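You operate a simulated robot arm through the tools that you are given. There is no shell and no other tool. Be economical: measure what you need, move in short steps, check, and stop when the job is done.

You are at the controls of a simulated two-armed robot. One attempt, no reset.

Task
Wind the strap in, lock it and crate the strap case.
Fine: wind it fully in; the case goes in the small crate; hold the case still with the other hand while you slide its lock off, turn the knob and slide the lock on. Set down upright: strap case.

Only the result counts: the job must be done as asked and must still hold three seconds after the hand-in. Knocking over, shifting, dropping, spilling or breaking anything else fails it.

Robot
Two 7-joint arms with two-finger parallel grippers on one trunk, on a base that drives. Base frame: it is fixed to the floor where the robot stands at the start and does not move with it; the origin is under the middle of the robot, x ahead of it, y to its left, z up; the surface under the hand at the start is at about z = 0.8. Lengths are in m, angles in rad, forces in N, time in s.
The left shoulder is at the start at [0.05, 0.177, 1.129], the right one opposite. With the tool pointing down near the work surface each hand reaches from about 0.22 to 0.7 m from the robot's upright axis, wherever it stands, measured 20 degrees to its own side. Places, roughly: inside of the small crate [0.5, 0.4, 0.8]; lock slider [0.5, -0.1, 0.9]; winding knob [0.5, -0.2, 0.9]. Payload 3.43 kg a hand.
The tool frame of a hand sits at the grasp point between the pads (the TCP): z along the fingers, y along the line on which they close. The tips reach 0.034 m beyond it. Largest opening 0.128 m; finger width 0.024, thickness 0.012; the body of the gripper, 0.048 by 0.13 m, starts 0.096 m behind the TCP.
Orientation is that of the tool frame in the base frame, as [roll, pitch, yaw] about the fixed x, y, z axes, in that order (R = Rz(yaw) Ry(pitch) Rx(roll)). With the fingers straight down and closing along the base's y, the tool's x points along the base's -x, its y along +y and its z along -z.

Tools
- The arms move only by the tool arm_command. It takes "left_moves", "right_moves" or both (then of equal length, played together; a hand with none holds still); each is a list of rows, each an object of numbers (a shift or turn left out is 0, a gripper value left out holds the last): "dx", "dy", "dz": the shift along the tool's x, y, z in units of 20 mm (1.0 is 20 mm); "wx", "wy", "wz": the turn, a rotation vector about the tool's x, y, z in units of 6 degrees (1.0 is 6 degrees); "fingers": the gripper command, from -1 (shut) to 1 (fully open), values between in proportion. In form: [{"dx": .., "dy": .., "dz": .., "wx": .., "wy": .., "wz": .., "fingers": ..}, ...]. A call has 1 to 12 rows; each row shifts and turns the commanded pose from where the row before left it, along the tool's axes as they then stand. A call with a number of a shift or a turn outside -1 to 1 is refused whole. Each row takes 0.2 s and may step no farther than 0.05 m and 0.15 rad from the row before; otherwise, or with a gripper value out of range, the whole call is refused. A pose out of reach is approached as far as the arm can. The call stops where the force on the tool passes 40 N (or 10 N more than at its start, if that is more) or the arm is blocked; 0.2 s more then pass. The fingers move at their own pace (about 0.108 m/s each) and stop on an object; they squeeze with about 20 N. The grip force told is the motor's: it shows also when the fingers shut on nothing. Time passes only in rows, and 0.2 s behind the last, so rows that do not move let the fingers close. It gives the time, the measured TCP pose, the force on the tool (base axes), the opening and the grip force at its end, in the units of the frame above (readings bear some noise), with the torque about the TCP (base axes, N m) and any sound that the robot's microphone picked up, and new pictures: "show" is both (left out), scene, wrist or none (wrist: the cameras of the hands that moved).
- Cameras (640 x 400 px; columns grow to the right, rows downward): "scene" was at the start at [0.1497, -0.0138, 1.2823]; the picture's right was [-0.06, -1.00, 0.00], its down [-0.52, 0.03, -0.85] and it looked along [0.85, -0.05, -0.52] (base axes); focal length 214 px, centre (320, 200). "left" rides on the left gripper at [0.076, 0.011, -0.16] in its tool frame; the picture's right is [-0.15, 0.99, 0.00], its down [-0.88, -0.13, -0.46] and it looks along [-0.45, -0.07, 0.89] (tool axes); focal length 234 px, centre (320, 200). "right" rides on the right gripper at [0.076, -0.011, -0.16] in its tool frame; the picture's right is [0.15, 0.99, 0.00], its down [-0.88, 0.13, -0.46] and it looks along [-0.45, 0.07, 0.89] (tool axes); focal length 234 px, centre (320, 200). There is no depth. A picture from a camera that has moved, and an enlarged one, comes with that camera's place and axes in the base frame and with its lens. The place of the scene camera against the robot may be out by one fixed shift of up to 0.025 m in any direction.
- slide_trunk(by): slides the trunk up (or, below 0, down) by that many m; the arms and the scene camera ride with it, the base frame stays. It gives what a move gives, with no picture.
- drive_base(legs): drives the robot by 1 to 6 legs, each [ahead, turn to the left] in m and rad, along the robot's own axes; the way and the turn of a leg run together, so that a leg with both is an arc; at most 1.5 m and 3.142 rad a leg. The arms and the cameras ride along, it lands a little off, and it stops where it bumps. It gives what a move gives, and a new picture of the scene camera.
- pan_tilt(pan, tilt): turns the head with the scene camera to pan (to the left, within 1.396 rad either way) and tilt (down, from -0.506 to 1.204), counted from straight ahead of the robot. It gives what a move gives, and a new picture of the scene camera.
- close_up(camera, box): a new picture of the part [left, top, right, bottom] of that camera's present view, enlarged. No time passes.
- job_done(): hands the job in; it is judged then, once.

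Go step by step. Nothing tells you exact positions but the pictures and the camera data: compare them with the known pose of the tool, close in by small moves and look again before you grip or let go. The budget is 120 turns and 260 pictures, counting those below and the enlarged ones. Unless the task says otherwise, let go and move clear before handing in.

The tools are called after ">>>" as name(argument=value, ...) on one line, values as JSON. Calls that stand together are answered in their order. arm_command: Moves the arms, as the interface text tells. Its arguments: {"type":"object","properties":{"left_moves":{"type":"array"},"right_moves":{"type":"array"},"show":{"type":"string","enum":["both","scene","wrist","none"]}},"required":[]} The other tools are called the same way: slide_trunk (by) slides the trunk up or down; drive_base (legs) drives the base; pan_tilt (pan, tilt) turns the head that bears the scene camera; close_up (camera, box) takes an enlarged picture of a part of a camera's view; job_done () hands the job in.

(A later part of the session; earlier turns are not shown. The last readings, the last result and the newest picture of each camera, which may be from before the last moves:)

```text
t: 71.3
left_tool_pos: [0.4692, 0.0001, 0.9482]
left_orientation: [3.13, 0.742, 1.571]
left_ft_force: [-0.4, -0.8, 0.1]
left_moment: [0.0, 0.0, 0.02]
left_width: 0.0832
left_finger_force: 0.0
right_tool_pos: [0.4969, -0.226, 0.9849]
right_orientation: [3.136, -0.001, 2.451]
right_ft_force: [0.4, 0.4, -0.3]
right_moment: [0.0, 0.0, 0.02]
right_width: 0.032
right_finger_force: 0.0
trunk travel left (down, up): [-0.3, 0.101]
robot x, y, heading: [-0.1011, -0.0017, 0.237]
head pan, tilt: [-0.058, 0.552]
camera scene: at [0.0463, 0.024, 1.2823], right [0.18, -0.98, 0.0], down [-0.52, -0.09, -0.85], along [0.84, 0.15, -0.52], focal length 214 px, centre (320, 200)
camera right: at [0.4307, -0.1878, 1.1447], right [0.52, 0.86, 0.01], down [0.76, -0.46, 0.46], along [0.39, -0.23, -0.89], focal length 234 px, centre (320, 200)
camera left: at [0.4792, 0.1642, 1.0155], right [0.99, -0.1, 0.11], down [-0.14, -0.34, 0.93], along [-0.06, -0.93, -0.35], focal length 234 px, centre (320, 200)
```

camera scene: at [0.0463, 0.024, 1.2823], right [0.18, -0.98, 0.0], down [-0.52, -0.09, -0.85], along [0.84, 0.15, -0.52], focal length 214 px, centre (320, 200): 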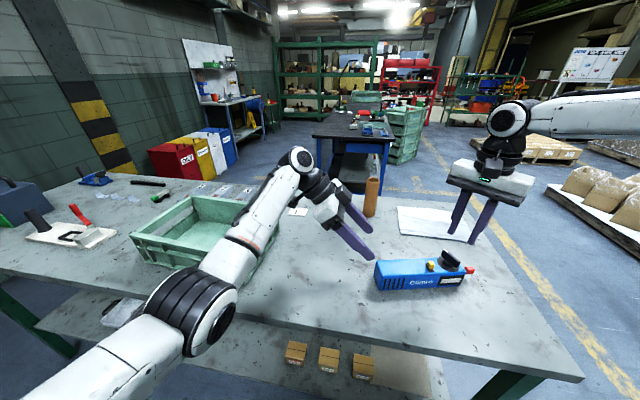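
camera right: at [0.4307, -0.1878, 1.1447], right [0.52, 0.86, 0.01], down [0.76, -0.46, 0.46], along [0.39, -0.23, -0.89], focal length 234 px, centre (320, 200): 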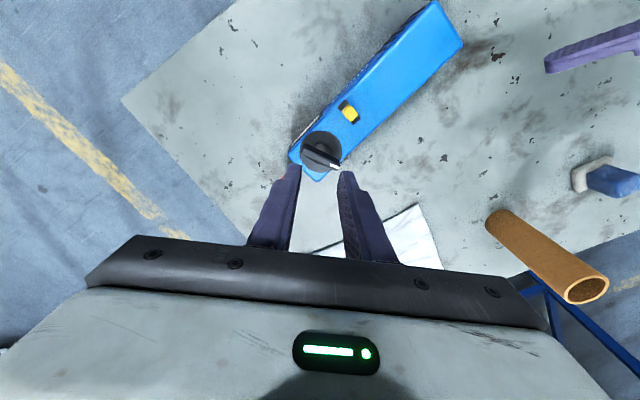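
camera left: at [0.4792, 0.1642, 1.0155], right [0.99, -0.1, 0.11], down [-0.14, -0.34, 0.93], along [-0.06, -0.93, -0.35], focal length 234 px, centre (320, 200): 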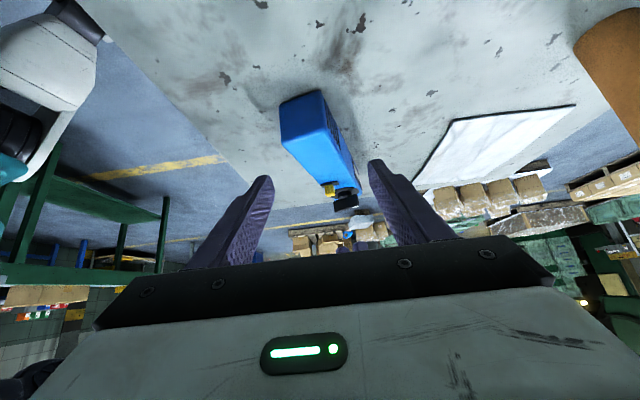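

>>> arm_command(right_moves=[{"wz": -1}, {"wz": -1}, {"wz": -1}, {"wz": -1}, {"wz": -1}, {"wz": -1}, {"wz": -1}, {"wz": -1}, {"wz": -1}, {"wz": -1}, {"wz": -1}, {"wz": -1}], show="wrist")

>>> close_up(camera="right", box=[240, 40, 480, 240])

>>> close_up(camera="scene", box=[350, 230, 490, 310])

```text
t: 73.9
left_tool_pos: [0.4703, 0.0011, 0.9476]
left_orientation: [3.129, 0.74, 1.572]
left_ft_force: [0.3, -1.0, -0.4]
left_moment: [-0.01, -0.02, -0.04]
left_width: 0.0833
left_finger_force: 0.0
right_tool_pos: [0.4986, -0.2274, 0.9857]
right_orientation: [3.139, 0.005, -2.574]
right_ft_force: [1.0, 0.4, 0.7]
right_moment: [-0.03, -0.02, 0.0]
right_width: 0.0321
right_finger_force: 0.0
trunk travel left (down, up): [-0.3, 0.101]
robot x, y, heading: [-0.1024, -0.0005, 0.242]
head pan, tilt: [-0.058, 0.552]
camera right: at [0.4384, -0.2775, 1.1444], right [-0.66, 0.76, 0.0], down [0.67, 0.58, 0.46], along [0.35, 0.3, -0.89], focal length 234 px, centre (320, 200)
```

right: 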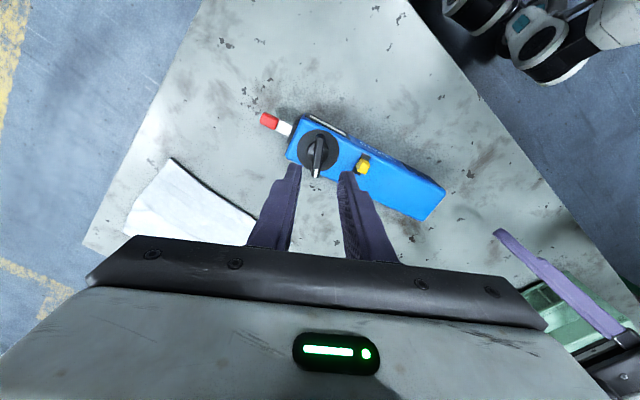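

```text
2.00 times, centred on (360, 140) of right
camera zoom: at [0.4384, -0.2775, 1.1444], right [-0.66, 0.76, 0.0], down [0.67, 0.58, 0.46], along [0.35, 0.3, -0.89], focal length 468 px, centre (240, 320)
```

zoom: 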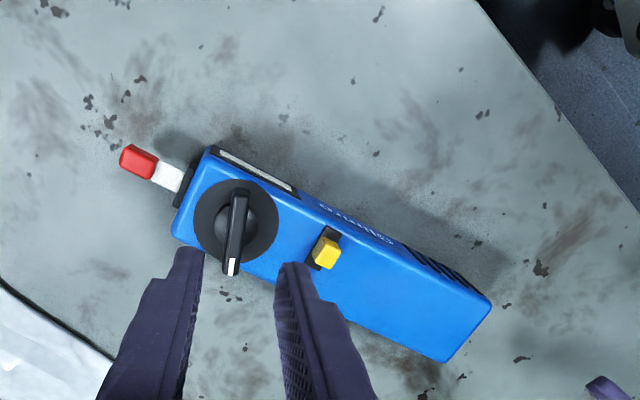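

```text
4.57 times, centred on (420, 270) of scene
camera zoom: at [0.0463, 0.024, 1.2823], right [0.18, -0.98, 0.0], down [-0.52, -0.09, -0.85], along [0.84, 0.15, -0.52], focal length 980 px, centre (-137, -120)
```

zoom: 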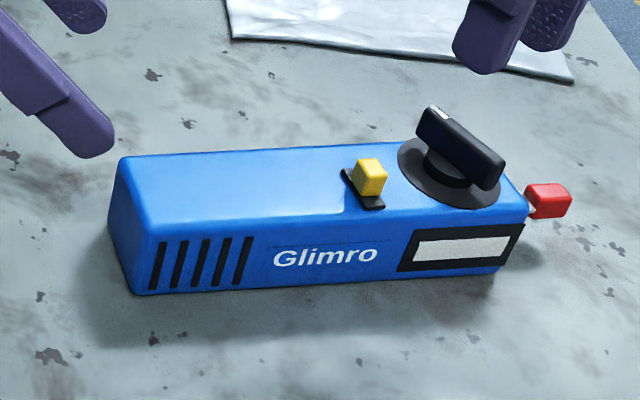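

Only a short bit of strap remains. The case has turned ~15° and shifted; I'll turn the base a little right so the left hand can reach its end again.

>>> drive_base(legs=[[0.0, -0.11]])

```text
t: 74.8
left_tool_pos: [0.467, -0.0623, 0.9489]
left_orientation: [3.129, 0.741, 1.463]
left_ft_force: [-0.9, 0.4, 0.4]
left_moment: [0.05, 0.02, -0.02]
left_width: 0.083
left_finger_force: 0.0
right_tool_pos: [0.4685, -0.2905, 0.9861]
right_orientation: [3.137, 0.006, -2.685]
right_ft_force: [0.1, 0.0, 0.1]
right_moment: [0.03, 0.0, 0.0]
right_width: 0.0322
right_finger_force: 0.2
trunk travel left (down, up): [-0.3, 0.101]
robot x, y, heading: [-0.099, 0.0017, 0.129]
head pan, tilt: [-0.058, 0.552]
camera scene: at [0.0488, 0.0062, 1.2823], right [0.07, -1.0, 0.0], down [-0.52, -0.04, -0.85], along [0.85, 0.06, -0.52], focal length 214 px, centre (320, 200)
```

scene: 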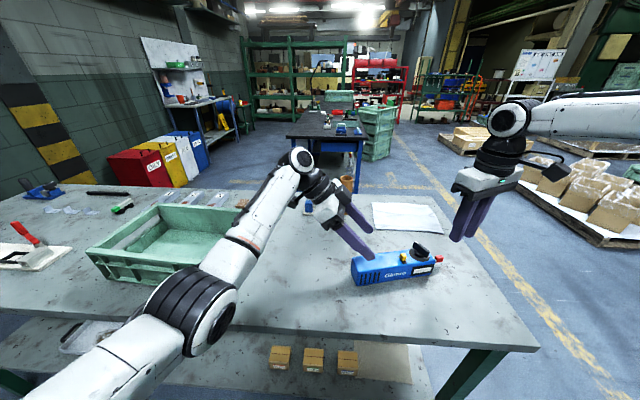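

>>> arm_command(left_moves=[{"wz": -0.887, "wx": -0.8}, {"wz": -0.887, "wx": -0.8}, {"wz": -0.887, "wx": -0.8}, {"dx": -0.2, "dy": -0.66, "dz": 0.18}, {}, {"dx": 0.675, "dz": 0.738}, {"dx": 0.675, "dz": 0.738}, {}], right_moves=[{"wz": -0.53}, {"wz": -0.53}, {}, {"dx": -0.74, "dy": 0.47}, {"dx": -0.74, "dy": 0.47}, {"dx": -0.74, "dy": 0.47}, {"dx": -0.74, "dy": 0.47}, {}], show="both")

```text
t: 76.6
left_tool_pos: [0.4542, -0.0704, 0.9065]
left_orientation: [3.133, 0.744, 1.839]
left_ft_force: [0.0, 0.3, -0.3]
left_moment: [0.02, -0.04, -0.02]
left_width: 0.0833
left_finger_force: 0.0
right_tool_pos: [0.4992, -0.2267, 0.9864]
right_orientation: [3.14, 0.005, -2.574]
right_ft_force: [-1.1, 0.2, -0.3]
right_moment: [0.01, 0.01, -0.04]
right_width: 0.0321
right_finger_force: 0.0
trunk travel left (down, up): [-0.3, 0.101]
robot x, y, heading: [-0.1024, -0.0005, 0.129]
head pan, tilt: [-0.058, 0.552]
camera scene: at [0.0489, 0.0067, 1.2823], right [0.07, -1.0, 0.0], down [-0.52, -0.04, -0.85], along [0.85, 0.06, -0.52], focal length 214 px, centre (320, 200)
camera right: at [0.44, -0.2775, 1.1446], right [-0.65, 0.76, 0.0], down [0.67, 0.58, 0.46], along [0.35, 0.3, -0.89], focal length 234 px, centre (320, 200)
camera left: at [0.4212, 0.0897, 0.9745], right [0.98, 0.16, 0.11], down [-0.04, -0.36, 0.93], along [0.19, -0.92, -0.35], focal length 234 px, centre (320, 200)
```

scene: 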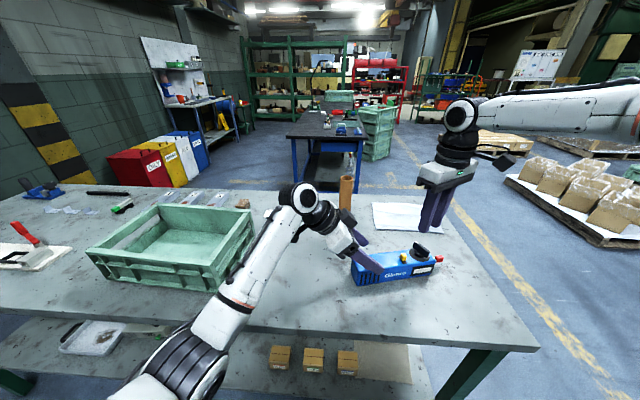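
right: 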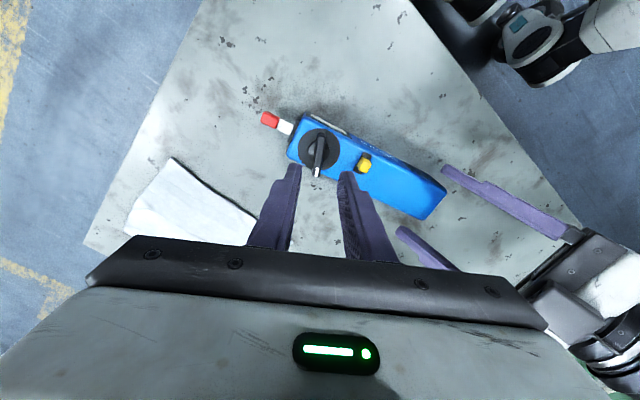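
left: 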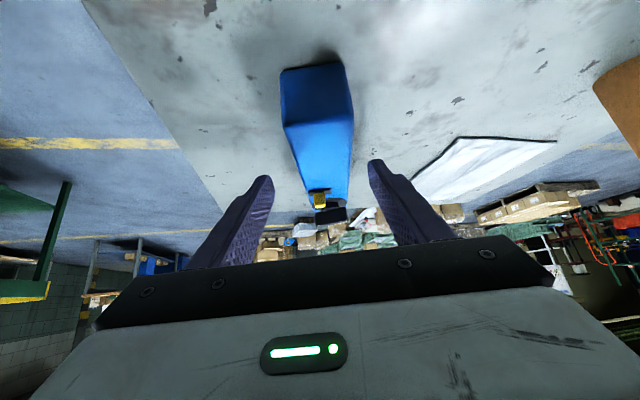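

Both are aligned. Lower the left and grip the case; then the right onto the knob.

>>> arm_command(left_moves=[{"dx": 0.675, "dz": 0.738}, {"dx": 0.675, "dz": 0.738}, {"dx": 0.6, "dz": 0.66}, {}, {"fingers": -1}, {}, {}, {}, {}, {}, {}], right_moves=[{}, {}, {}, {}, {}, {}, {}, {"dz": 1}, {"dz": 1}, {"dz": 1}, {"dz": 0.5}], show="both")

>>> close_up(camera="right", box=[240, 60, 440, 260])

```text
t: 79.0
left_tool_pos: [0.4558, -0.0717, 0.8499]
left_orientation: [3.134, 0.745, 1.839]
left_ft_force: [1.2, -0.9, 0.4]
left_moment: [-0.13, 0.03, -0.13]
left_width: 0.0561
left_finger_force: 19.7
right_tool_pos: [0.4988, -0.2268, 0.9146]
right_orientation: [3.14, 0.004, -2.575]
right_ft_force: [-0.5, 0.6, 0.2]
right_moment: [-0.02, -0.02, 0.03]
right_width: 0.032
right_finger_force: 0.0
trunk travel left (down, up): [-0.3, 0.101]
robot x, y, heading: [-0.1039, -0.0017, 0.124]
head pan, tilt: [-0.058, 0.552]
camera scene: at [0.0491, 0.0067, 1.2823], right [0.07, -1.0, 0.0], down [-0.52, -0.04, -0.85], along [0.85, 0.06, -0.52], focal length 214 px, centre (320, 200)
camera right: at [0.4398, -0.2775, 1.0742], right [-0.65, 0.76, 0.0], down [0.67, 0.58, 0.46], along [0.35, 0.3, -0.89], focal length 234 px, centre (320, 200)
camera left: at [0.4221, 0.0895, 0.9168], right [0.98, 0.16, 0.1], down [-0.04, -0.36, 0.93], along [0.19, -0.92, -0.35], focal length 234 px, centre (320, 200)
```

scene: 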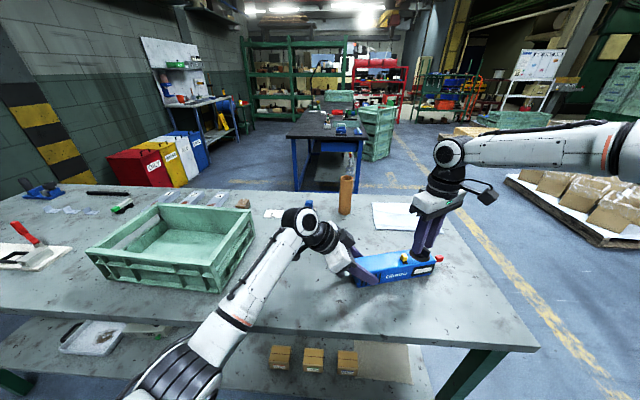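
right: 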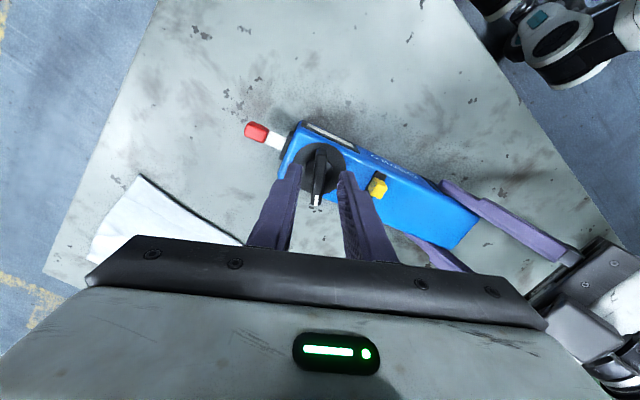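
left: 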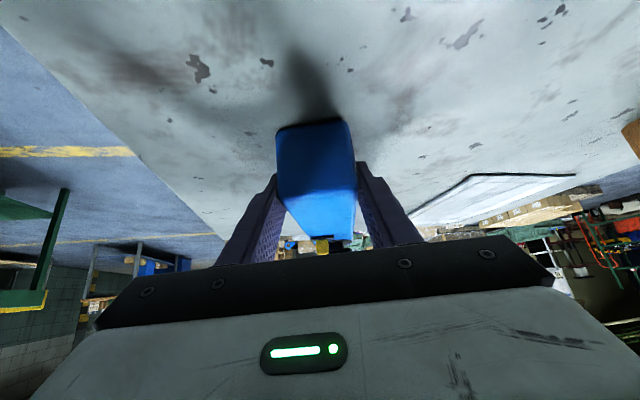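

```text
2.00 times, centred on (340, 160) of right
camera zoom: at [0.4398, -0.2775, 1.0742], right [-0.65, 0.76, 0.0], down [0.67, 0.58, 0.46], along [0.35, 0.3, -0.89], focal length 468 px, centre (280, 280)
```

zoom: 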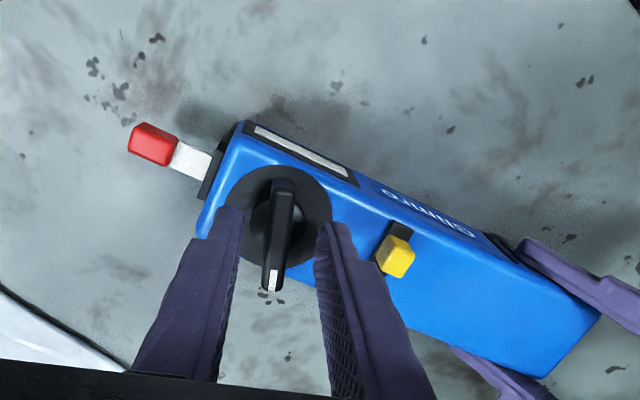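

>>> arm_command(right_moves=[{"dz": 0.5}, {"fingers": -1}, {}, {}, {"wz": 0.6}, {"wz": 0.6}, {"wz": 0.6}, {"wz": 0.6}, {"wz": 0.6}], show="none")

>>> close_up(camera="scene", box=[330, 220, 470, 310])

>>> close_up(camera="right", box=[200, 40, 440, 240])

```text
t: 81.0
left_tool_pos: [0.4565, -0.0706, 0.8491]
left_orientation: [3.135, 0.741, 1.84]
left_ft_force: [-3.6, 4.8, -0.9]
left_moment: [-0.33, 0.25, -0.17]
left_width: 0.0558
left_finger_force: 20.1
right_tool_pos: [0.4977, -0.2273, 0.9055]
right_orientation: [3.139, 0.005, -2.892]
right_ft_force: [2.9, -4.7, 1.5]
right_moment: [-0.17, -0.31, -0.02]
right_width: 0.0095
right_finger_force: 19.9
trunk travel left (down, up): [-0.3, 0.101]
robot x, y, heading: [-0.1022, -0.0013, 0.125]
head pan, tilt: [-0.058, 0.552]
```

```text
4.44 times, centred on (400, 265) of scene
camera zoom: at [0.0489, 0.0067, 1.2823], right [0.07, -1.0, 0.0], down [-0.52, -0.04, -0.85], along [0.85, 0.06, -0.52], focal length 953 px, centre (-36, -89)
```

zoom: 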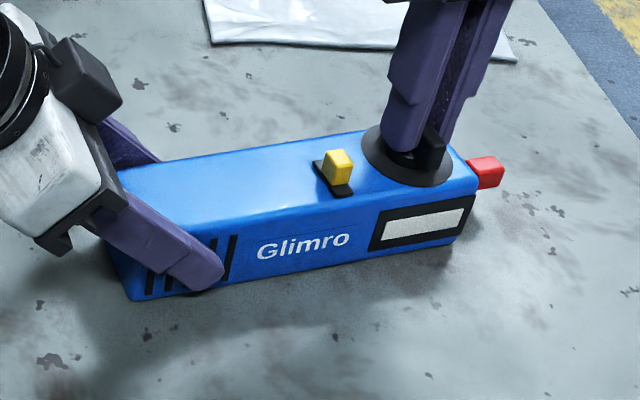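

```text
2.00 times, centred on (320, 140) of right
camera zoom: at [0.4274, -0.2573, 1.0646], right [-0.39, 0.92, 0.0], down [0.82, 0.34, 0.46], along [0.42, 0.18, -0.89], focal length 468 px, centre (320, 320)
```

zoom: 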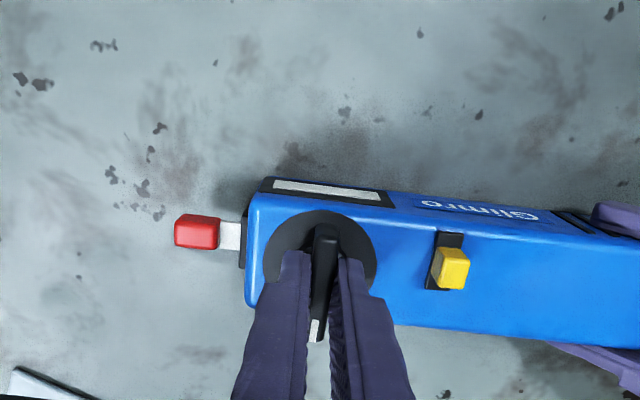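

>>> arm_command(right_moves=[{"wz": 0.6}, {"wz": 0.6}, {"wz": 0.6}, {"wz": 0.6}, {"wz": 0.6}, {"wz": 0.6}], show="none")

>>> close_up(camera="right", box=[200, 40, 440, 240])

```text
t: 82.4
left_tool_pos: [0.4564, -0.0714, 0.8495]
left_orientation: [3.133, 0.741, 1.841]
left_ft_force: [-3.9, 6.4, 1.6]
left_moment: [-0.05, 0.42, -0.34]
left_width: 0.0562
left_finger_force: 20.3
right_tool_pos: [0.4992, -0.2265, 0.9061]
right_orientation: [3.137, 0.004, 3.015]
right_ft_force: [4.0, -6.2, 0.7]
right_moment: [-0.29, -0.53, 0.0]
right_width: 0.0092
right_finger_force: 19.7
trunk travel left (down, up): [-0.3, 0.101]
robot x, y, heading: [-0.101, 0.0005, 0.126]
head pan, tilt: [-0.058, 0.552]
```

```text
2.00 times, centred on (320, 140) of right
camera zoom: at [0.4214, -0.2291, 1.0648], right [-0.02, 1.0, 0.0], down [0.89, 0.02, 0.46], along [0.46, 0.01, -0.89], focal length 468 px, centre (320, 320)
```

zoom: 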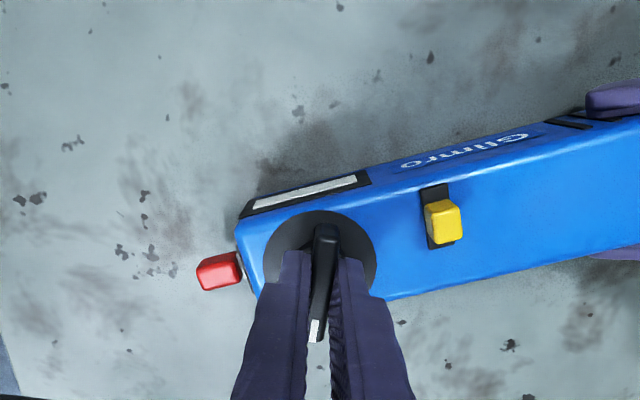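

Nearly in. Small further turns until it stops.

>>> arm_command(right_moves=[{"wz": 0.4}, {"wz": 0.4}, {"wz": 0.4}], show="none")

>>> close_up(camera="right", box=[220, 100, 380, 240])

```text
t: 83.2
left_tool_pos: [0.4562, -0.0715, 0.8494]
left_orientation: [3.134, 0.74, 1.84]
left_ft_force: [-2.8, 6.4, 0.1]
left_moment: [0.04, 0.28, -0.33]
left_width: 0.056
left_finger_force: 20.2
right_tool_pos: [0.4991, -0.2275, 0.9069]
right_orientation: [3.136, 0.003, 2.891]
right_ft_force: [3.2, -6.5, 0.4]
right_moment: [-0.28, -0.3, 0.07]
right_width: 0.0095
right_finger_force: 20.3
trunk travel left (down, up): [-0.3, 0.101]
robot x, y, heading: [-0.0975, 0.0012, 0.131]
head pan, tilt: [-0.058, 0.552]
```

```text
2.86 times, centred on (300, 170) of right
camera zoom: at [0.4219, -0.2195, 1.0649], right [0.1, 0.99, 0.0], down [0.88, -0.09, 0.46], along [0.46, -0.04, -0.89], focal length 669 px, centre (377, 286)
```

zoom: 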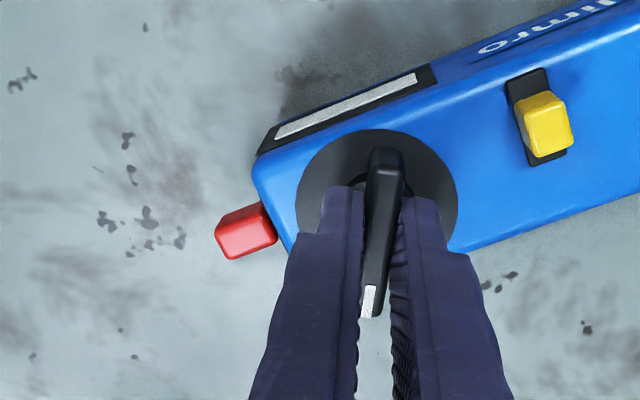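

>>> arm_command(right_moves=[{"wz": 0.4}, {"wz": 0.4}, {"wz": 0.4}], show="none")

>>> close_up(camera="right", box=[220, 100, 380, 240])

>>> close_up(camera="scene", box=[400, 230, 480, 280])

```text
t: 84.0
left_tool_pos: [0.4567, -0.0711, 0.8495]
left_orientation: [3.134, 0.743, 1.839]
left_ft_force: [-1.1, 4.5, 1.1]
left_moment: [0.21, 0.15, -0.5]
left_width: 0.056
left_finger_force: 20.9
right_tool_pos: [0.4994, -0.2266, 0.9054]
right_orientation: [3.135, 0.001, 2.765]
right_ft_force: [-0.1, -5.8, 1.9]
right_moment: [-0.35, 0.02, 0.57]
right_width: 0.0119
right_finger_force: 20.2
trunk travel left (down, up): [-0.3, 0.101]
robot x, y, heading: [-0.1023, 0.0011, 0.129]
head pan, tilt: [-0.058, 0.552]
```

```text
2.86 times, centred on (300, 170) of right
camera zoom: at [0.4231, -0.2101, 1.0649], right [0.23, 0.97, 0.01], down [0.87, -0.2, 0.46], along [0.45, -0.1, -0.89], focal length 669 px, centre (377, 286)
```

zoom: 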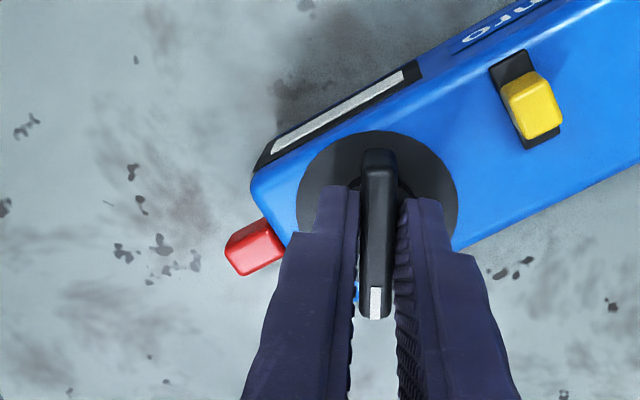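

```text
8.00 times, centred on (440, 255) of scene
camera zoom: at [0.0488, 0.0068, 1.2823], right [0.07, -1.0, 0.0], down [-0.52, -0.04, -0.85], along [0.85, 0.06, -0.52], focal length 1716 px, centre (-640, -240)
```

zoom: 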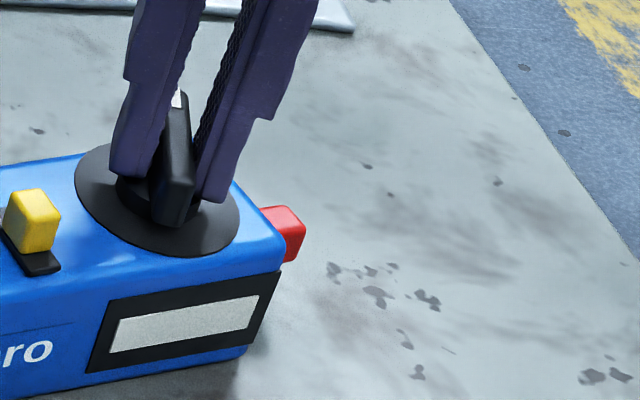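

The fingers began twisting against the bar (moment 0.57, width up): the end stop is reached and the red tip sits against the case. Release, rise, and check.

>>> arm_command(right_moves=[{"fingers": -0.5}, {}, {"dz": -1}, {"dz": -1}, {"dz": -1}, {"wz": 1}, {"wz": 1}, {"wz": 1}, {"wz": 1}, {"wz": 1}, {"wz": 1}, {"wz": 1}], show="none")

>>> arm_command(right_moves=[{"wz": 0.9}, {"wz": 0.9}, {}], show="both")

>>> close_up(camera="right", box=[200, 60, 440, 260])

>>> close_up(camera="scene", box=[380, 220, 480, 290])

```text
t: 86.6
left_tool_pos: [0.4566, -0.0706, 0.8509]
left_orientation: [3.132, 0.743, 1.838]
left_ft_force: [-0.8, 0.1, -0.1]
left_moment: [0.02, 0.09, -0.01]
left_width: 0.056
left_finger_force: 20.5
right_tool_pos: [0.4991, -0.2271, 0.9652]
right_orientation: [3.135, -0.006, 2.032]
right_ft_force: [0.1, -0.3, -0.7]
right_moment: [0.01, -0.01, 0.02]
right_width: 0.0321
right_finger_force: 0.1
trunk travel left (down, up): [-0.3, 0.101]
robot x, y, heading: [-0.0959, -0.0034, 0.137]
head pan, tilt: [-0.058, 0.552]
```

```text
t: 87.4
left_tool_pos: [0.4567, -0.071, 0.8498]
left_orientation: [3.133, 0.745, 1.839]
left_ft_force: [0.3, 0.5, 0.6]
left_moment: [0.01, 0.04, -0.04]
left_width: 0.056
left_finger_force: 20.0
right_tool_pos: [0.4991, -0.2272, 0.9649]
right_orientation: [3.138, -0.004, 1.843]
right_ft_force: [-0.4, 0.1, 1.1]
right_moment: [-0.01, -0.02, 0.0]
right_width: 0.032
right_finger_force: 0.1
trunk travel left (down, up): [-0.3, 0.101]
robot x, y, heading: [-0.0994, 0.0003, 0.131]
head pan, tilt: [-0.058, 0.552]
camera scene: at [0.0491, 0.0068, 1.2823], right [0.07, -1.0, 0.0], down [-0.52, -0.04, -0.85], along [0.85, 0.06, -0.52], focal length 214 px, centre (320, 200)
camera right: at [0.4668, -0.1578, 1.1251], right [0.91, 0.41, 0.0], down [0.36, -0.82, 0.45], along [0.19, -0.41, -0.89], focal length 234 px, centre (320, 200)
```

scene: 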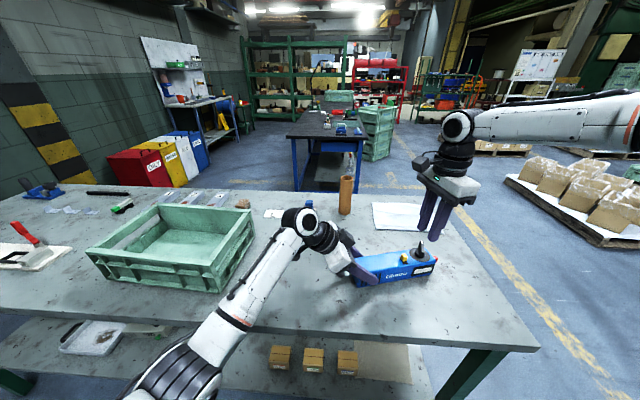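
right: 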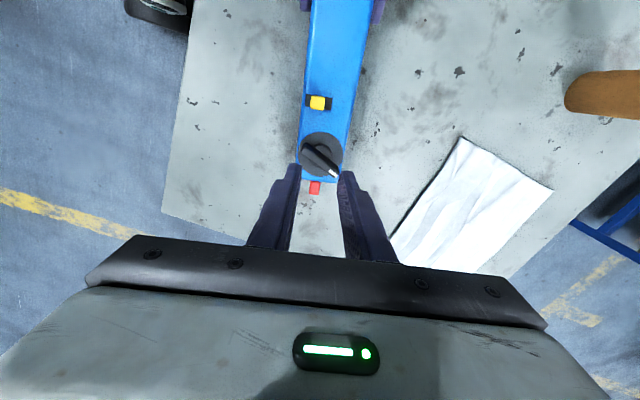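

```text
2.00 times, centred on (320, 160) of right
camera zoom: at [0.4668, -0.1578, 1.1251], right [0.91, 0.41, 0.0], down [0.36, -0.82, 0.45], along [0.19, -0.41, -0.89], focal length 468 px, centre (320, 280)
```

zoom: 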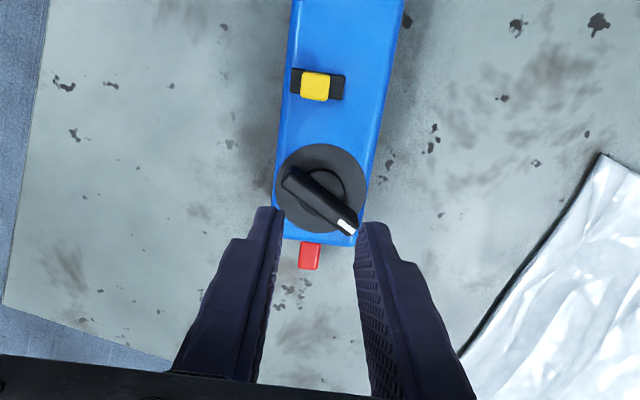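

```text
5.71 times, centred on (430, 255) of scene
camera zoom: at [0.0491, 0.0068, 1.2823], right [0.07, -1.0, 0.0], down [-0.52, -0.04, -0.85], along [0.85, 0.06, -0.52], focal length 1226 px, centre (-309, -114)
```

zoom: 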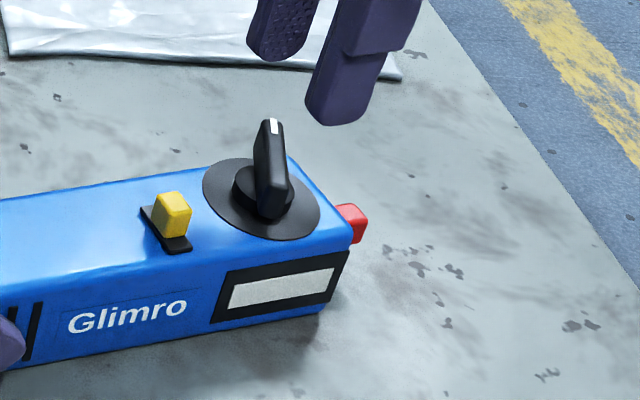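

Strap is fully in. Now move over the slider at ≈(0.474, −0.176).

>>> arm_command(right_moves=[{"dx": 0.93, "dy": -0.17}, {"dx": 0.93, "dy": -0.17}, {"dx": 0.93, "dy": -0.17}, {"dz": 1}, {"dz": 1}, {"dz": 0.6}, {}], show="none")

>>> close_up(camera="right", box=[200, 60, 440, 260])

>>> close_up(camera="scene", box=[380, 220, 480, 290])

```text
t: 89.0
left_tool_pos: [0.4563, -0.0704, 0.8494]
left_orientation: [3.134, 0.743, 1.839]
left_ft_force: [0.3, 0.3, -0.3]
left_moment: [-0.07, 0.01, -0.06]
left_width: 0.056
left_finger_force: 20.4
right_tool_pos: [0.4746, -0.1763, 0.9132]
right_orientation: [3.137, -0.004, 1.845]
right_ft_force: [-0.3, -0.3, -0.1]
right_moment: [0.03, 0.0, -0.01]
right_width: 0.0321
right_finger_force: 0.0
trunk travel left (down, up): [-0.3, 0.101]
robot x, y, heading: [-0.0989, -0.0015, 0.13]
head pan, tilt: [-0.058, 0.552]
```

```text
2.00 times, centred on (320, 160) of right
camera zoom: at [0.4421, -0.1068, 1.0727], right [0.91, 0.41, 0.0], down [0.36, -0.81, 0.45], along [0.19, -0.41, -0.89], focal length 468 px, centre (320, 280)
```

zoom: 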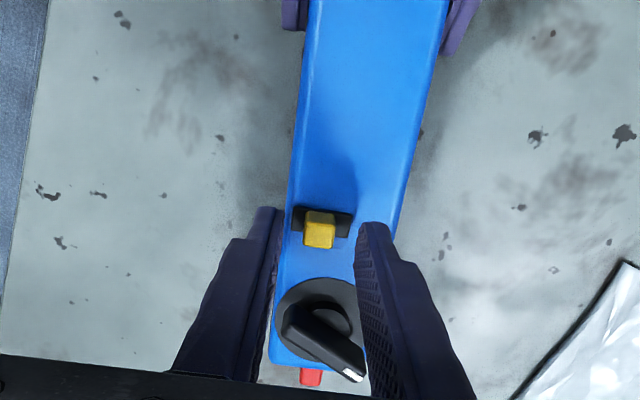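

```text
5.71 times, centred on (430, 255) of scene
camera zoom: at [0.0491, 0.0068, 1.2823], right [0.07, -1.0, 0.0], down [-0.52, -0.04, -0.85], along [0.85, 0.06, -0.52], focal length 1226 px, centre (-309, -114)
```

zoom: 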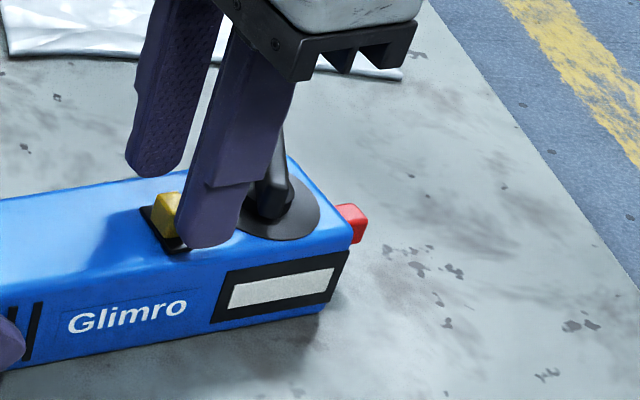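

>>> arm_command(right_moves=[{"dz": 0.6}, {"fingers": -1}, {}, {}, {}], show="none")

>>> arm_command(right_moves=[{"dy": 0.2}, {"dy": 0.2}, {"dy": 0.2}, {"dy": 0.2}, {"dy": 0.15}], show="none")

>>> close_up(camera="right", box=[200, 60, 440, 260])

```text
t: 90.2
left_tool_pos: [0.4558, -0.0711, 0.8501]
left_orientation: [3.132, 0.744, 1.839]
left_ft_force: [-0.8, 0.2, 0.1]
left_moment: [-0.16, 0.05, 0.05]
left_width: 0.0558
left_finger_force: 20.3
right_tool_pos: [0.4755, -0.177, 0.9014]
right_orientation: [3.135, -0.003, 1.844]
right_ft_force: [0.1, -0.8, 2.4]
right_moment: [-0.03, -0.01, 0.0]
right_width: 0.0126
right_finger_force: 19.9
trunk travel left (down, up): [-0.3, 0.101]
robot x, y, heading: [-0.0987, -0.001, 0.129]
head pan, tilt: [-0.058, 0.552]
```

```text
t: 91.4
left_tool_pos: [0.4567, -0.0734, 0.8532]
left_orientation: [3.131, 0.751, 1.836]
left_ft_force: [3.0, -13.7, 4.9]
left_moment: [-0.27, -0.01, 0.09]
left_width: 0.0559
left_finger_force: 20.3
right_tool_pos: [0.4782, -0.1773, 0.9056]
right_orientation: [3.135, -0.008, 1.848]
right_ft_force: [-3.3, 13.3, -8.4]
right_moment: [0.42, 0.1, -0.02]
right_width: 0.0128
right_finger_force: 20.1
right hand out of reach, approached as far as the arm can: row 1, 3, 4
trunk travel left (down, up): [-0.3, 0.101]
robot x, y, heading: [-0.1045, 0.0009, 0.127]
head pan, tilt: [-0.058, 0.552]
```

```text
2.00 times, centred on (320, 160) of right
camera zoom: at [0.4465, -0.1092, 1.0648], right [0.91, 0.41, 0.01], down [0.36, -0.82, 0.45], along [0.19, -0.41, -0.89], focal length 468 px, centre (320, 280)
```

zoom: 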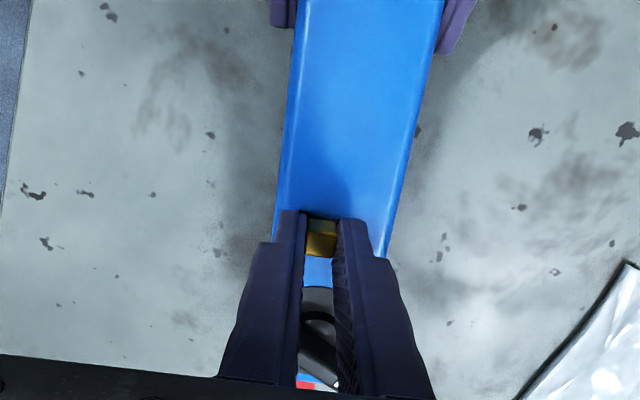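

The arm hits a reach limit in this yaw; I release the slider, rise, and use a different approach: push the tab with closed fingers from the near side in a more comfortable yaw.

>>> arm_command(right_moves=[{"dz": 0.2}, {"fingers": -0.5}, {}, {"dz": -1}, {"dz": -1}, {"dz": -1}, {"wz": -1}, {"wz": -1}, {"wz": -1}, {"wz": -1}, {"wz": -1}, {"wz": -1}], show="none")

>>> arm_command(right_moves=[{"wz": -1, "fingers": -1}, {"wz": -1}, {"wz": -1}, {"wz": -1}, {"wz": -1}, {"wz": -1}, {"wz": -1}, {"wz": -0.9}, {}], show="both")

>>> close_up(camera="right", box=[200, 60, 440, 260])

```text
t: 94.0
left_tool_pos: [0.4567, -0.071, 0.8484]
left_orientation: [3.136, 0.744, 1.84]
left_ft_force: [0.9, 1.8, 2.1]
left_moment: [0.46, 0.23, -0.05]
left_width: 0.0557
left_finger_force: 19.8
right_tool_pos: [0.4781, -0.1795, 0.9626]
right_orientation: [3.137, 0.001, 2.474]
right_ft_force: [-0.4, -0.7, -0.5]
right_moment: [-0.03, 0.02, -0.01]
right_width: 0.0319
right_finger_force: 0.0
right hand out of reach, approached as far as the arm can: row 1
trunk travel left (down, up): [-0.3, 0.101]
robot x, y, heading: [-0.0995, 0.0019, 0.131]
head pan, tilt: [-0.058, 0.552]
```

```text
t: 96.0
left_tool_pos: [0.4558, -0.0727, 0.8495]
left_orientation: [3.134, 0.742, 1.838]
left_ft_force: [-1.1, -0.5, -1.4]
left_moment: [0.34, 0.24, 0.0]
left_width: 0.056
left_finger_force: 20.1
right_tool_pos: [0.4773, -0.1792, 0.9603]
right_orientation: [3.137, 0.004, -2.982]
right_ft_force: [1.1, 0.0, 1.2]
right_moment: [0.04, -0.01, -0.01]
right_width: 0.0
right_finger_force: 19.9
trunk travel left (down, up): [-0.3, 0.101]
robot x, y, heading: [-0.1008, 0.0042, 0.127]
head pan, tilt: [-0.058, 0.552]
camera scene: at [0.049, 0.0067, 1.2823], right [0.07, -1.0, 0.0], down [-0.52, -0.04, -0.85], along [0.85, 0.06, -0.52], focal length 214 px, centre (320, 200)
camera right: at [0.4039, -0.204, 1.1205], right [-0.3, 0.95, 0.0], down [0.85, 0.27, 0.46], along [0.44, 0.14, -0.89], focal length 234 px, centre (320, 200)
```

scene: 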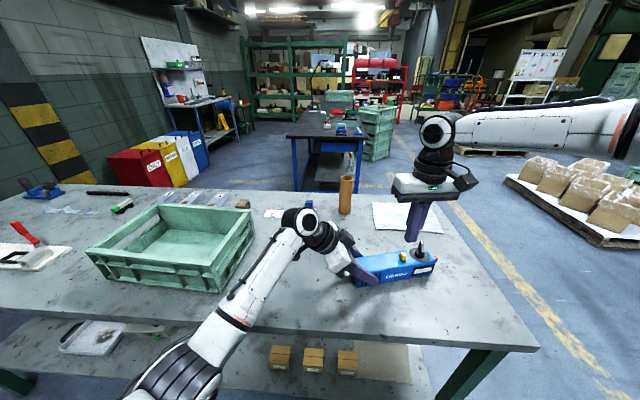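
right: 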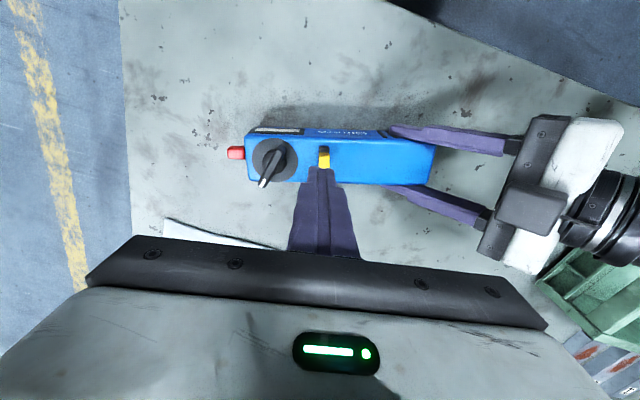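

```text
2.00 times, centred on (320, 160) of right
camera zoom: at [0.4039, -0.204, 1.1205], right [-0.3, 0.95, 0.0], down [0.85, 0.27, 0.46], along [0.44, 0.14, -0.89], focal length 468 px, centre (320, 280)
```

zoom: 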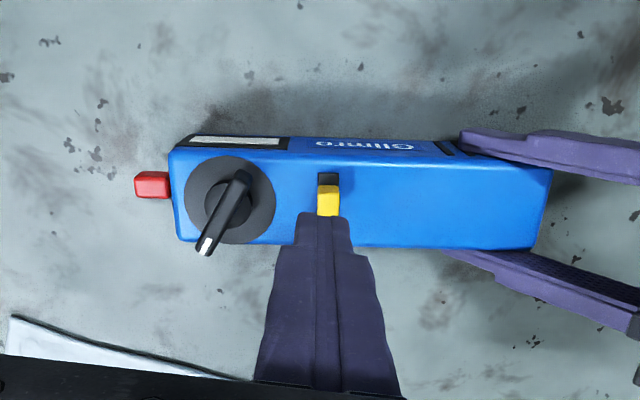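

>>> arm_command(right_moves=[{"wz": -0.5}, {"dx": 0.85, "dy": 0.06}, {"dx": 0.85, "dy": 0.06}, {"dz": 1}, {"dz": 1}, {"dz": 0.9}, {}], show="none")

>>> close_up(camera="right", box=[200, 60, 440, 260])

>>> close_up(camera="scene", box=[360, 220, 460, 290])

```text
t: 97.6
left_tool_pos: [0.4562, -0.0701, 0.8492]
left_orientation: [3.133, 0.743, 1.839]
left_ft_force: [-0.7, 0.7, -1.7]
left_moment: [0.3, 0.14, -0.02]
left_width: 0.056
left_finger_force: 20.4
right_tool_pos: [0.444, -0.1852, 0.9027]
right_orientation: [3.139, 0.003, -2.931]
right_ft_force: [0.3, 0.9, -0.2]
right_moment: [0.01, 0.02, -0.02]
right_width: 0.0
right_finger_force: 19.8
trunk travel left (down, up): [-0.3, 0.101]
robot x, y, heading: [-0.1031, -0.0008, 0.127]
head pan, tilt: [-0.058, 0.552]
```

```text
2.00 times, centred on (320, 160) of right
camera zoom: at [0.3714, -0.2123, 1.0616], right [-0.35, 0.94, 0.0], down [0.83, 0.31, 0.46], along [0.43, 0.16, -0.89], focal length 468 px, centre (320, 280)
```

zoom: 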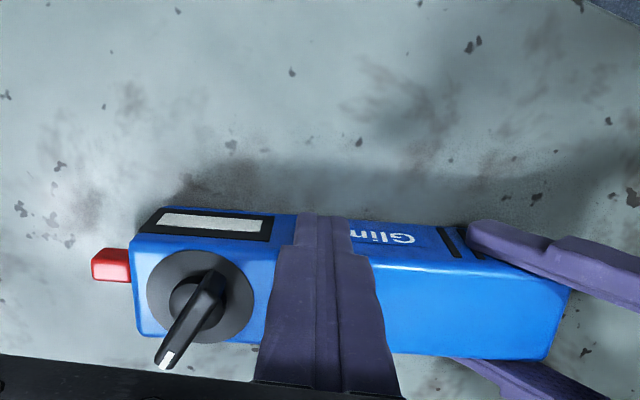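

```text
5.71 times, centred on (410, 255) of scene
camera zoom: at [0.0491, 0.0067, 1.2823], right [0.07, -1.0, 0.0], down [-0.52, -0.04, -0.85], along [0.85, 0.06, -0.52], focal length 1226 px, centre (-194, -114)
```

zoom: 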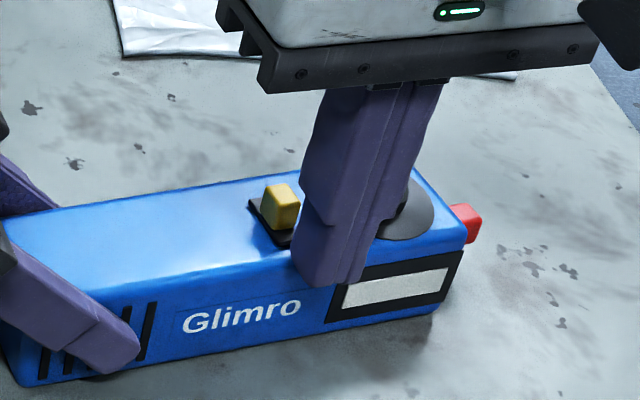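

>>> arm_command(right_moves=[{"dy": 0.15}, {"dx": -0.3}, {"dx": -0.3}, {"dx": -0.25}, {"dx": -0.25}, {"dx": -0.2}], show="none")

>>> close_up(camera="scene", box=[360, 220, 460, 290])

```text
t: 99.0
left_tool_pos: [0.4561, -0.0711, 0.8494]
left_orientation: [3.133, 0.744, 1.84]
left_ft_force: [1.2, 0.1, -2.7]
left_moment: [0.13, 0.04, 0.08]
left_width: 0.056
left_finger_force: 20.0
right_tool_pos: [0.4684, -0.1758, 0.9039]
right_orientation: [3.136, 0.005, -2.929]
right_ft_force: [-0.4, -0.7, 0.3]
right_moment: [0.0, 0.02, 0.03]
right_width: 0.0001
right_finger_force: 20.1
trunk travel left (down, up): [-0.3, 0.101]
robot x, y, heading: [-0.1012, 0.0006, 0.134]
head pan, tilt: [-0.058, 0.552]
```

```text
5.71 times, centred on (410, 255) of scene
camera zoom: at [0.0493, 0.0068, 1.2822], right [0.07, -1.0, 0.0], down [-0.52, -0.04, -0.85], along [0.85, 0.06, -0.52], focal length 1226 px, centre (-194, -114)
```

zoom: 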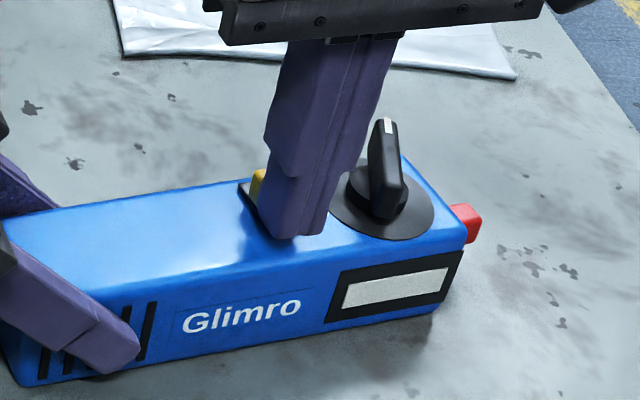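

>>> arm_command(right_moves=[{"dx": -0.15}, {"dx": -0.15}, {"dx": -0.1}], show="none")

>>> close_up(camera="scene", box=[360, 220, 460, 290])

>>> close_up(camera="left", box=[240, 100, 400, 280])

```text
t: 99.8
left_tool_pos: [0.4559, -0.071, 0.8491]
left_orientation: [3.135, 0.743, 1.839]
left_ft_force: [1.3, 0.4, -3.1]
left_moment: [0.07, 0.07, 0.06]
left_width: 0.0558
left_finger_force: 20.1
right_tool_pos: [0.4755, -0.1748, 0.9028]
right_orientation: [3.137, 0.004, -2.93]
right_ft_force: [-0.9, -0.2, 0.9]
right_moment: [-0.01, 0.03, 0.02]
right_width: 0.0001
right_finger_force: 19.6
trunk travel left (down, up): [-0.3, 0.101]
robot x, y, heading: [-0.0988, 0.0011, 0.127]
head pan, tilt: [-0.058, 0.552]
```

```text
5.71 times, centred on (410, 255) of scene
camera zoom: at [0.0492, 0.0068, 1.2823], right [0.07, -1.0, 0.0], down [-0.52, -0.04, -0.85], along [0.85, 0.06, -0.52], focal length 1226 px, centre (-194, -114)
```

zoom: 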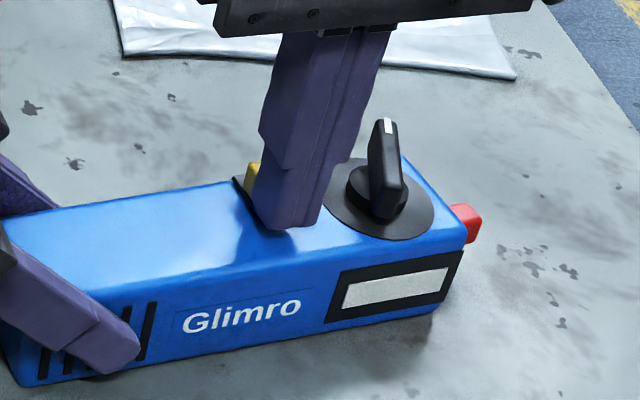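

```text
2.22 times, centred on (320, 190) of left
camera zoom: at [0.4222, 0.0896, 0.9168], right [0.98, 0.16, 0.1], down [-0.04, -0.36, 0.93], along [0.19, -0.92, -0.35], focal length 520 px, centre (320, 222)
```

zoom: 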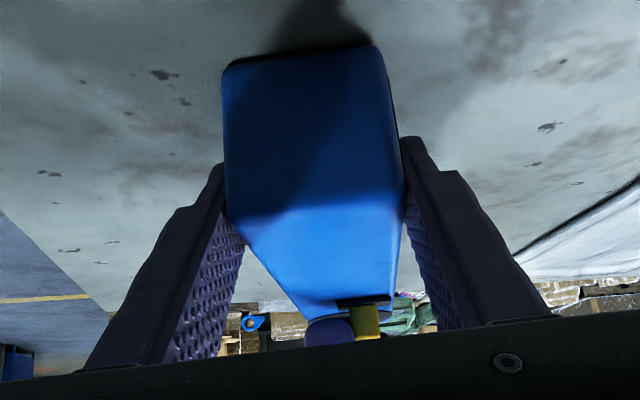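

Still sliding with little force; push further in small steps until the stop is felt.

>>> arm_command(right_moves=[{"dx": -0.12}, {"dx": -0.12}, {"dx": -0.12}], show="none")

>>> close_up(camera="left", box=[240, 100, 400, 280])

```text
t: 100.6
left_tool_pos: [0.4574, -0.0709, 0.8495]
left_orientation: [3.133, 0.742, 1.841]
left_ft_force: [4.8, 0.9, -2.4]
left_moment: [0.17, 0.14, 0.4]
left_width: 0.0558
left_finger_force: 20.5
right_tool_pos: [0.4769, -0.1772, 0.9053]
right_orientation: [3.137, 0.004, -2.93]
right_ft_force: [-4.1, 0.2, -1.5]
right_moment: [0.01, 0.14, 0.07]
right_width: 0.0
right_finger_force: 20.1
right hand out of reach, approached as far as the arm can: row 1, 3
trunk travel left (down, up): [-0.3, 0.101]
robot x, y, heading: [-0.0993, 0.0024, 0.128]
head pan, tilt: [-0.058, 0.552]
```

```text
2.22 times, centred on (320, 190) of left
camera zoom: at [0.4224, 0.0897, 0.9168], right [0.98, 0.17, 0.1], down [-0.04, -0.36, 0.93], along [0.19, -0.92, -0.35], focal length 520 px, centre (320, 222)
```

zoom: 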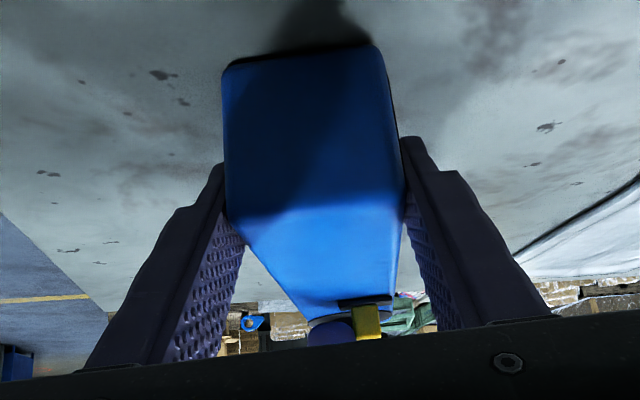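

>>> arm_command(right_moves=[{"dx": 0.3}, {"dz": -1}, {"dz": -1}, {"dz": -1}, {"dx": 0.5, "dy": -0.5}, {"dx": 0.5, "dy": -0.5}], show="none")

>>> close_up(camera="right", box=[240, 60, 480, 260])

>>> close_up(camera="scene", box=[360, 220, 460, 290])

```text
t: 102.0
left_tool_pos: [0.4567, -0.0711, 0.8489]
left_orientation: [3.132, 0.744, 1.839]
left_ft_force: [0.7, 0.7, -1.7]
left_moment: [-0.05, 0.06, 0.0]
left_width: 0.056
left_finger_force: 20.3
right_tool_pos: [0.4556, -0.2028, 0.9649]
right_orientation: [3.139, 0.004, -2.931]
right_ft_force: [-0.3, 0.1, -0.7]
right_moment: [-0.01, 0.03, -0.03]
right_width: 0.0
right_finger_force: 20.0
trunk travel left (down, up): [-0.3, 0.101]
robot x, y, heading: [-0.1018, 0.0023, 0.131]
head pan, tilt: [-0.058, 0.552]
```

```text
2.00 times, centred on (360, 160) of right
camera zoom: at [0.3829, -0.23, 1.1242], right [-0.35, 0.94, 0.0], down [0.83, 0.31, 0.46], along [0.43, 0.16, -0.89], focal length 468 px, centre (240, 280)
```

zoom: 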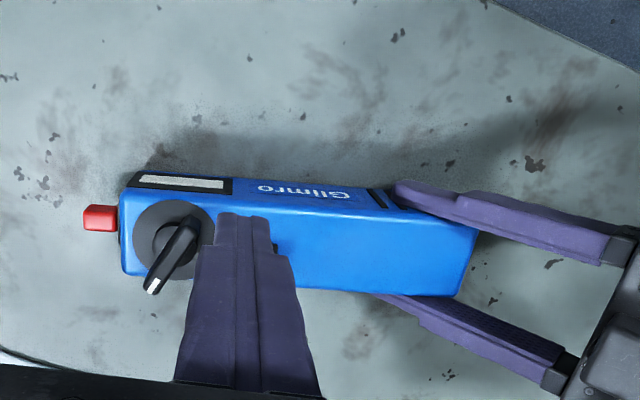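

```text
5.71 times, centred on (410, 255) of scene
camera zoom: at [0.049, 0.0066, 1.2823], right [0.07, -1.0, 0.0], down [-0.52, -0.04, -0.85], along [0.85, 0.06, -0.52], focal length 1226 px, centre (-194, -114)
```

zoom: 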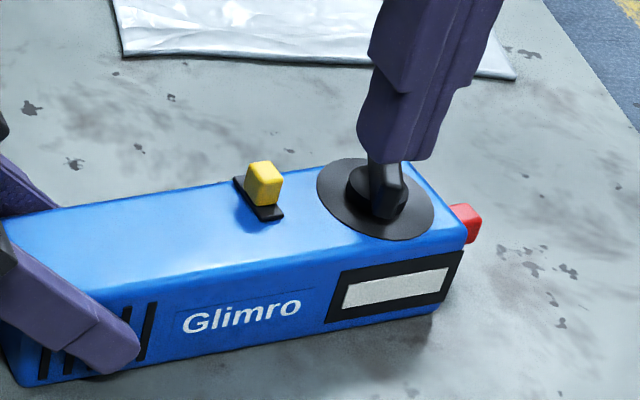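

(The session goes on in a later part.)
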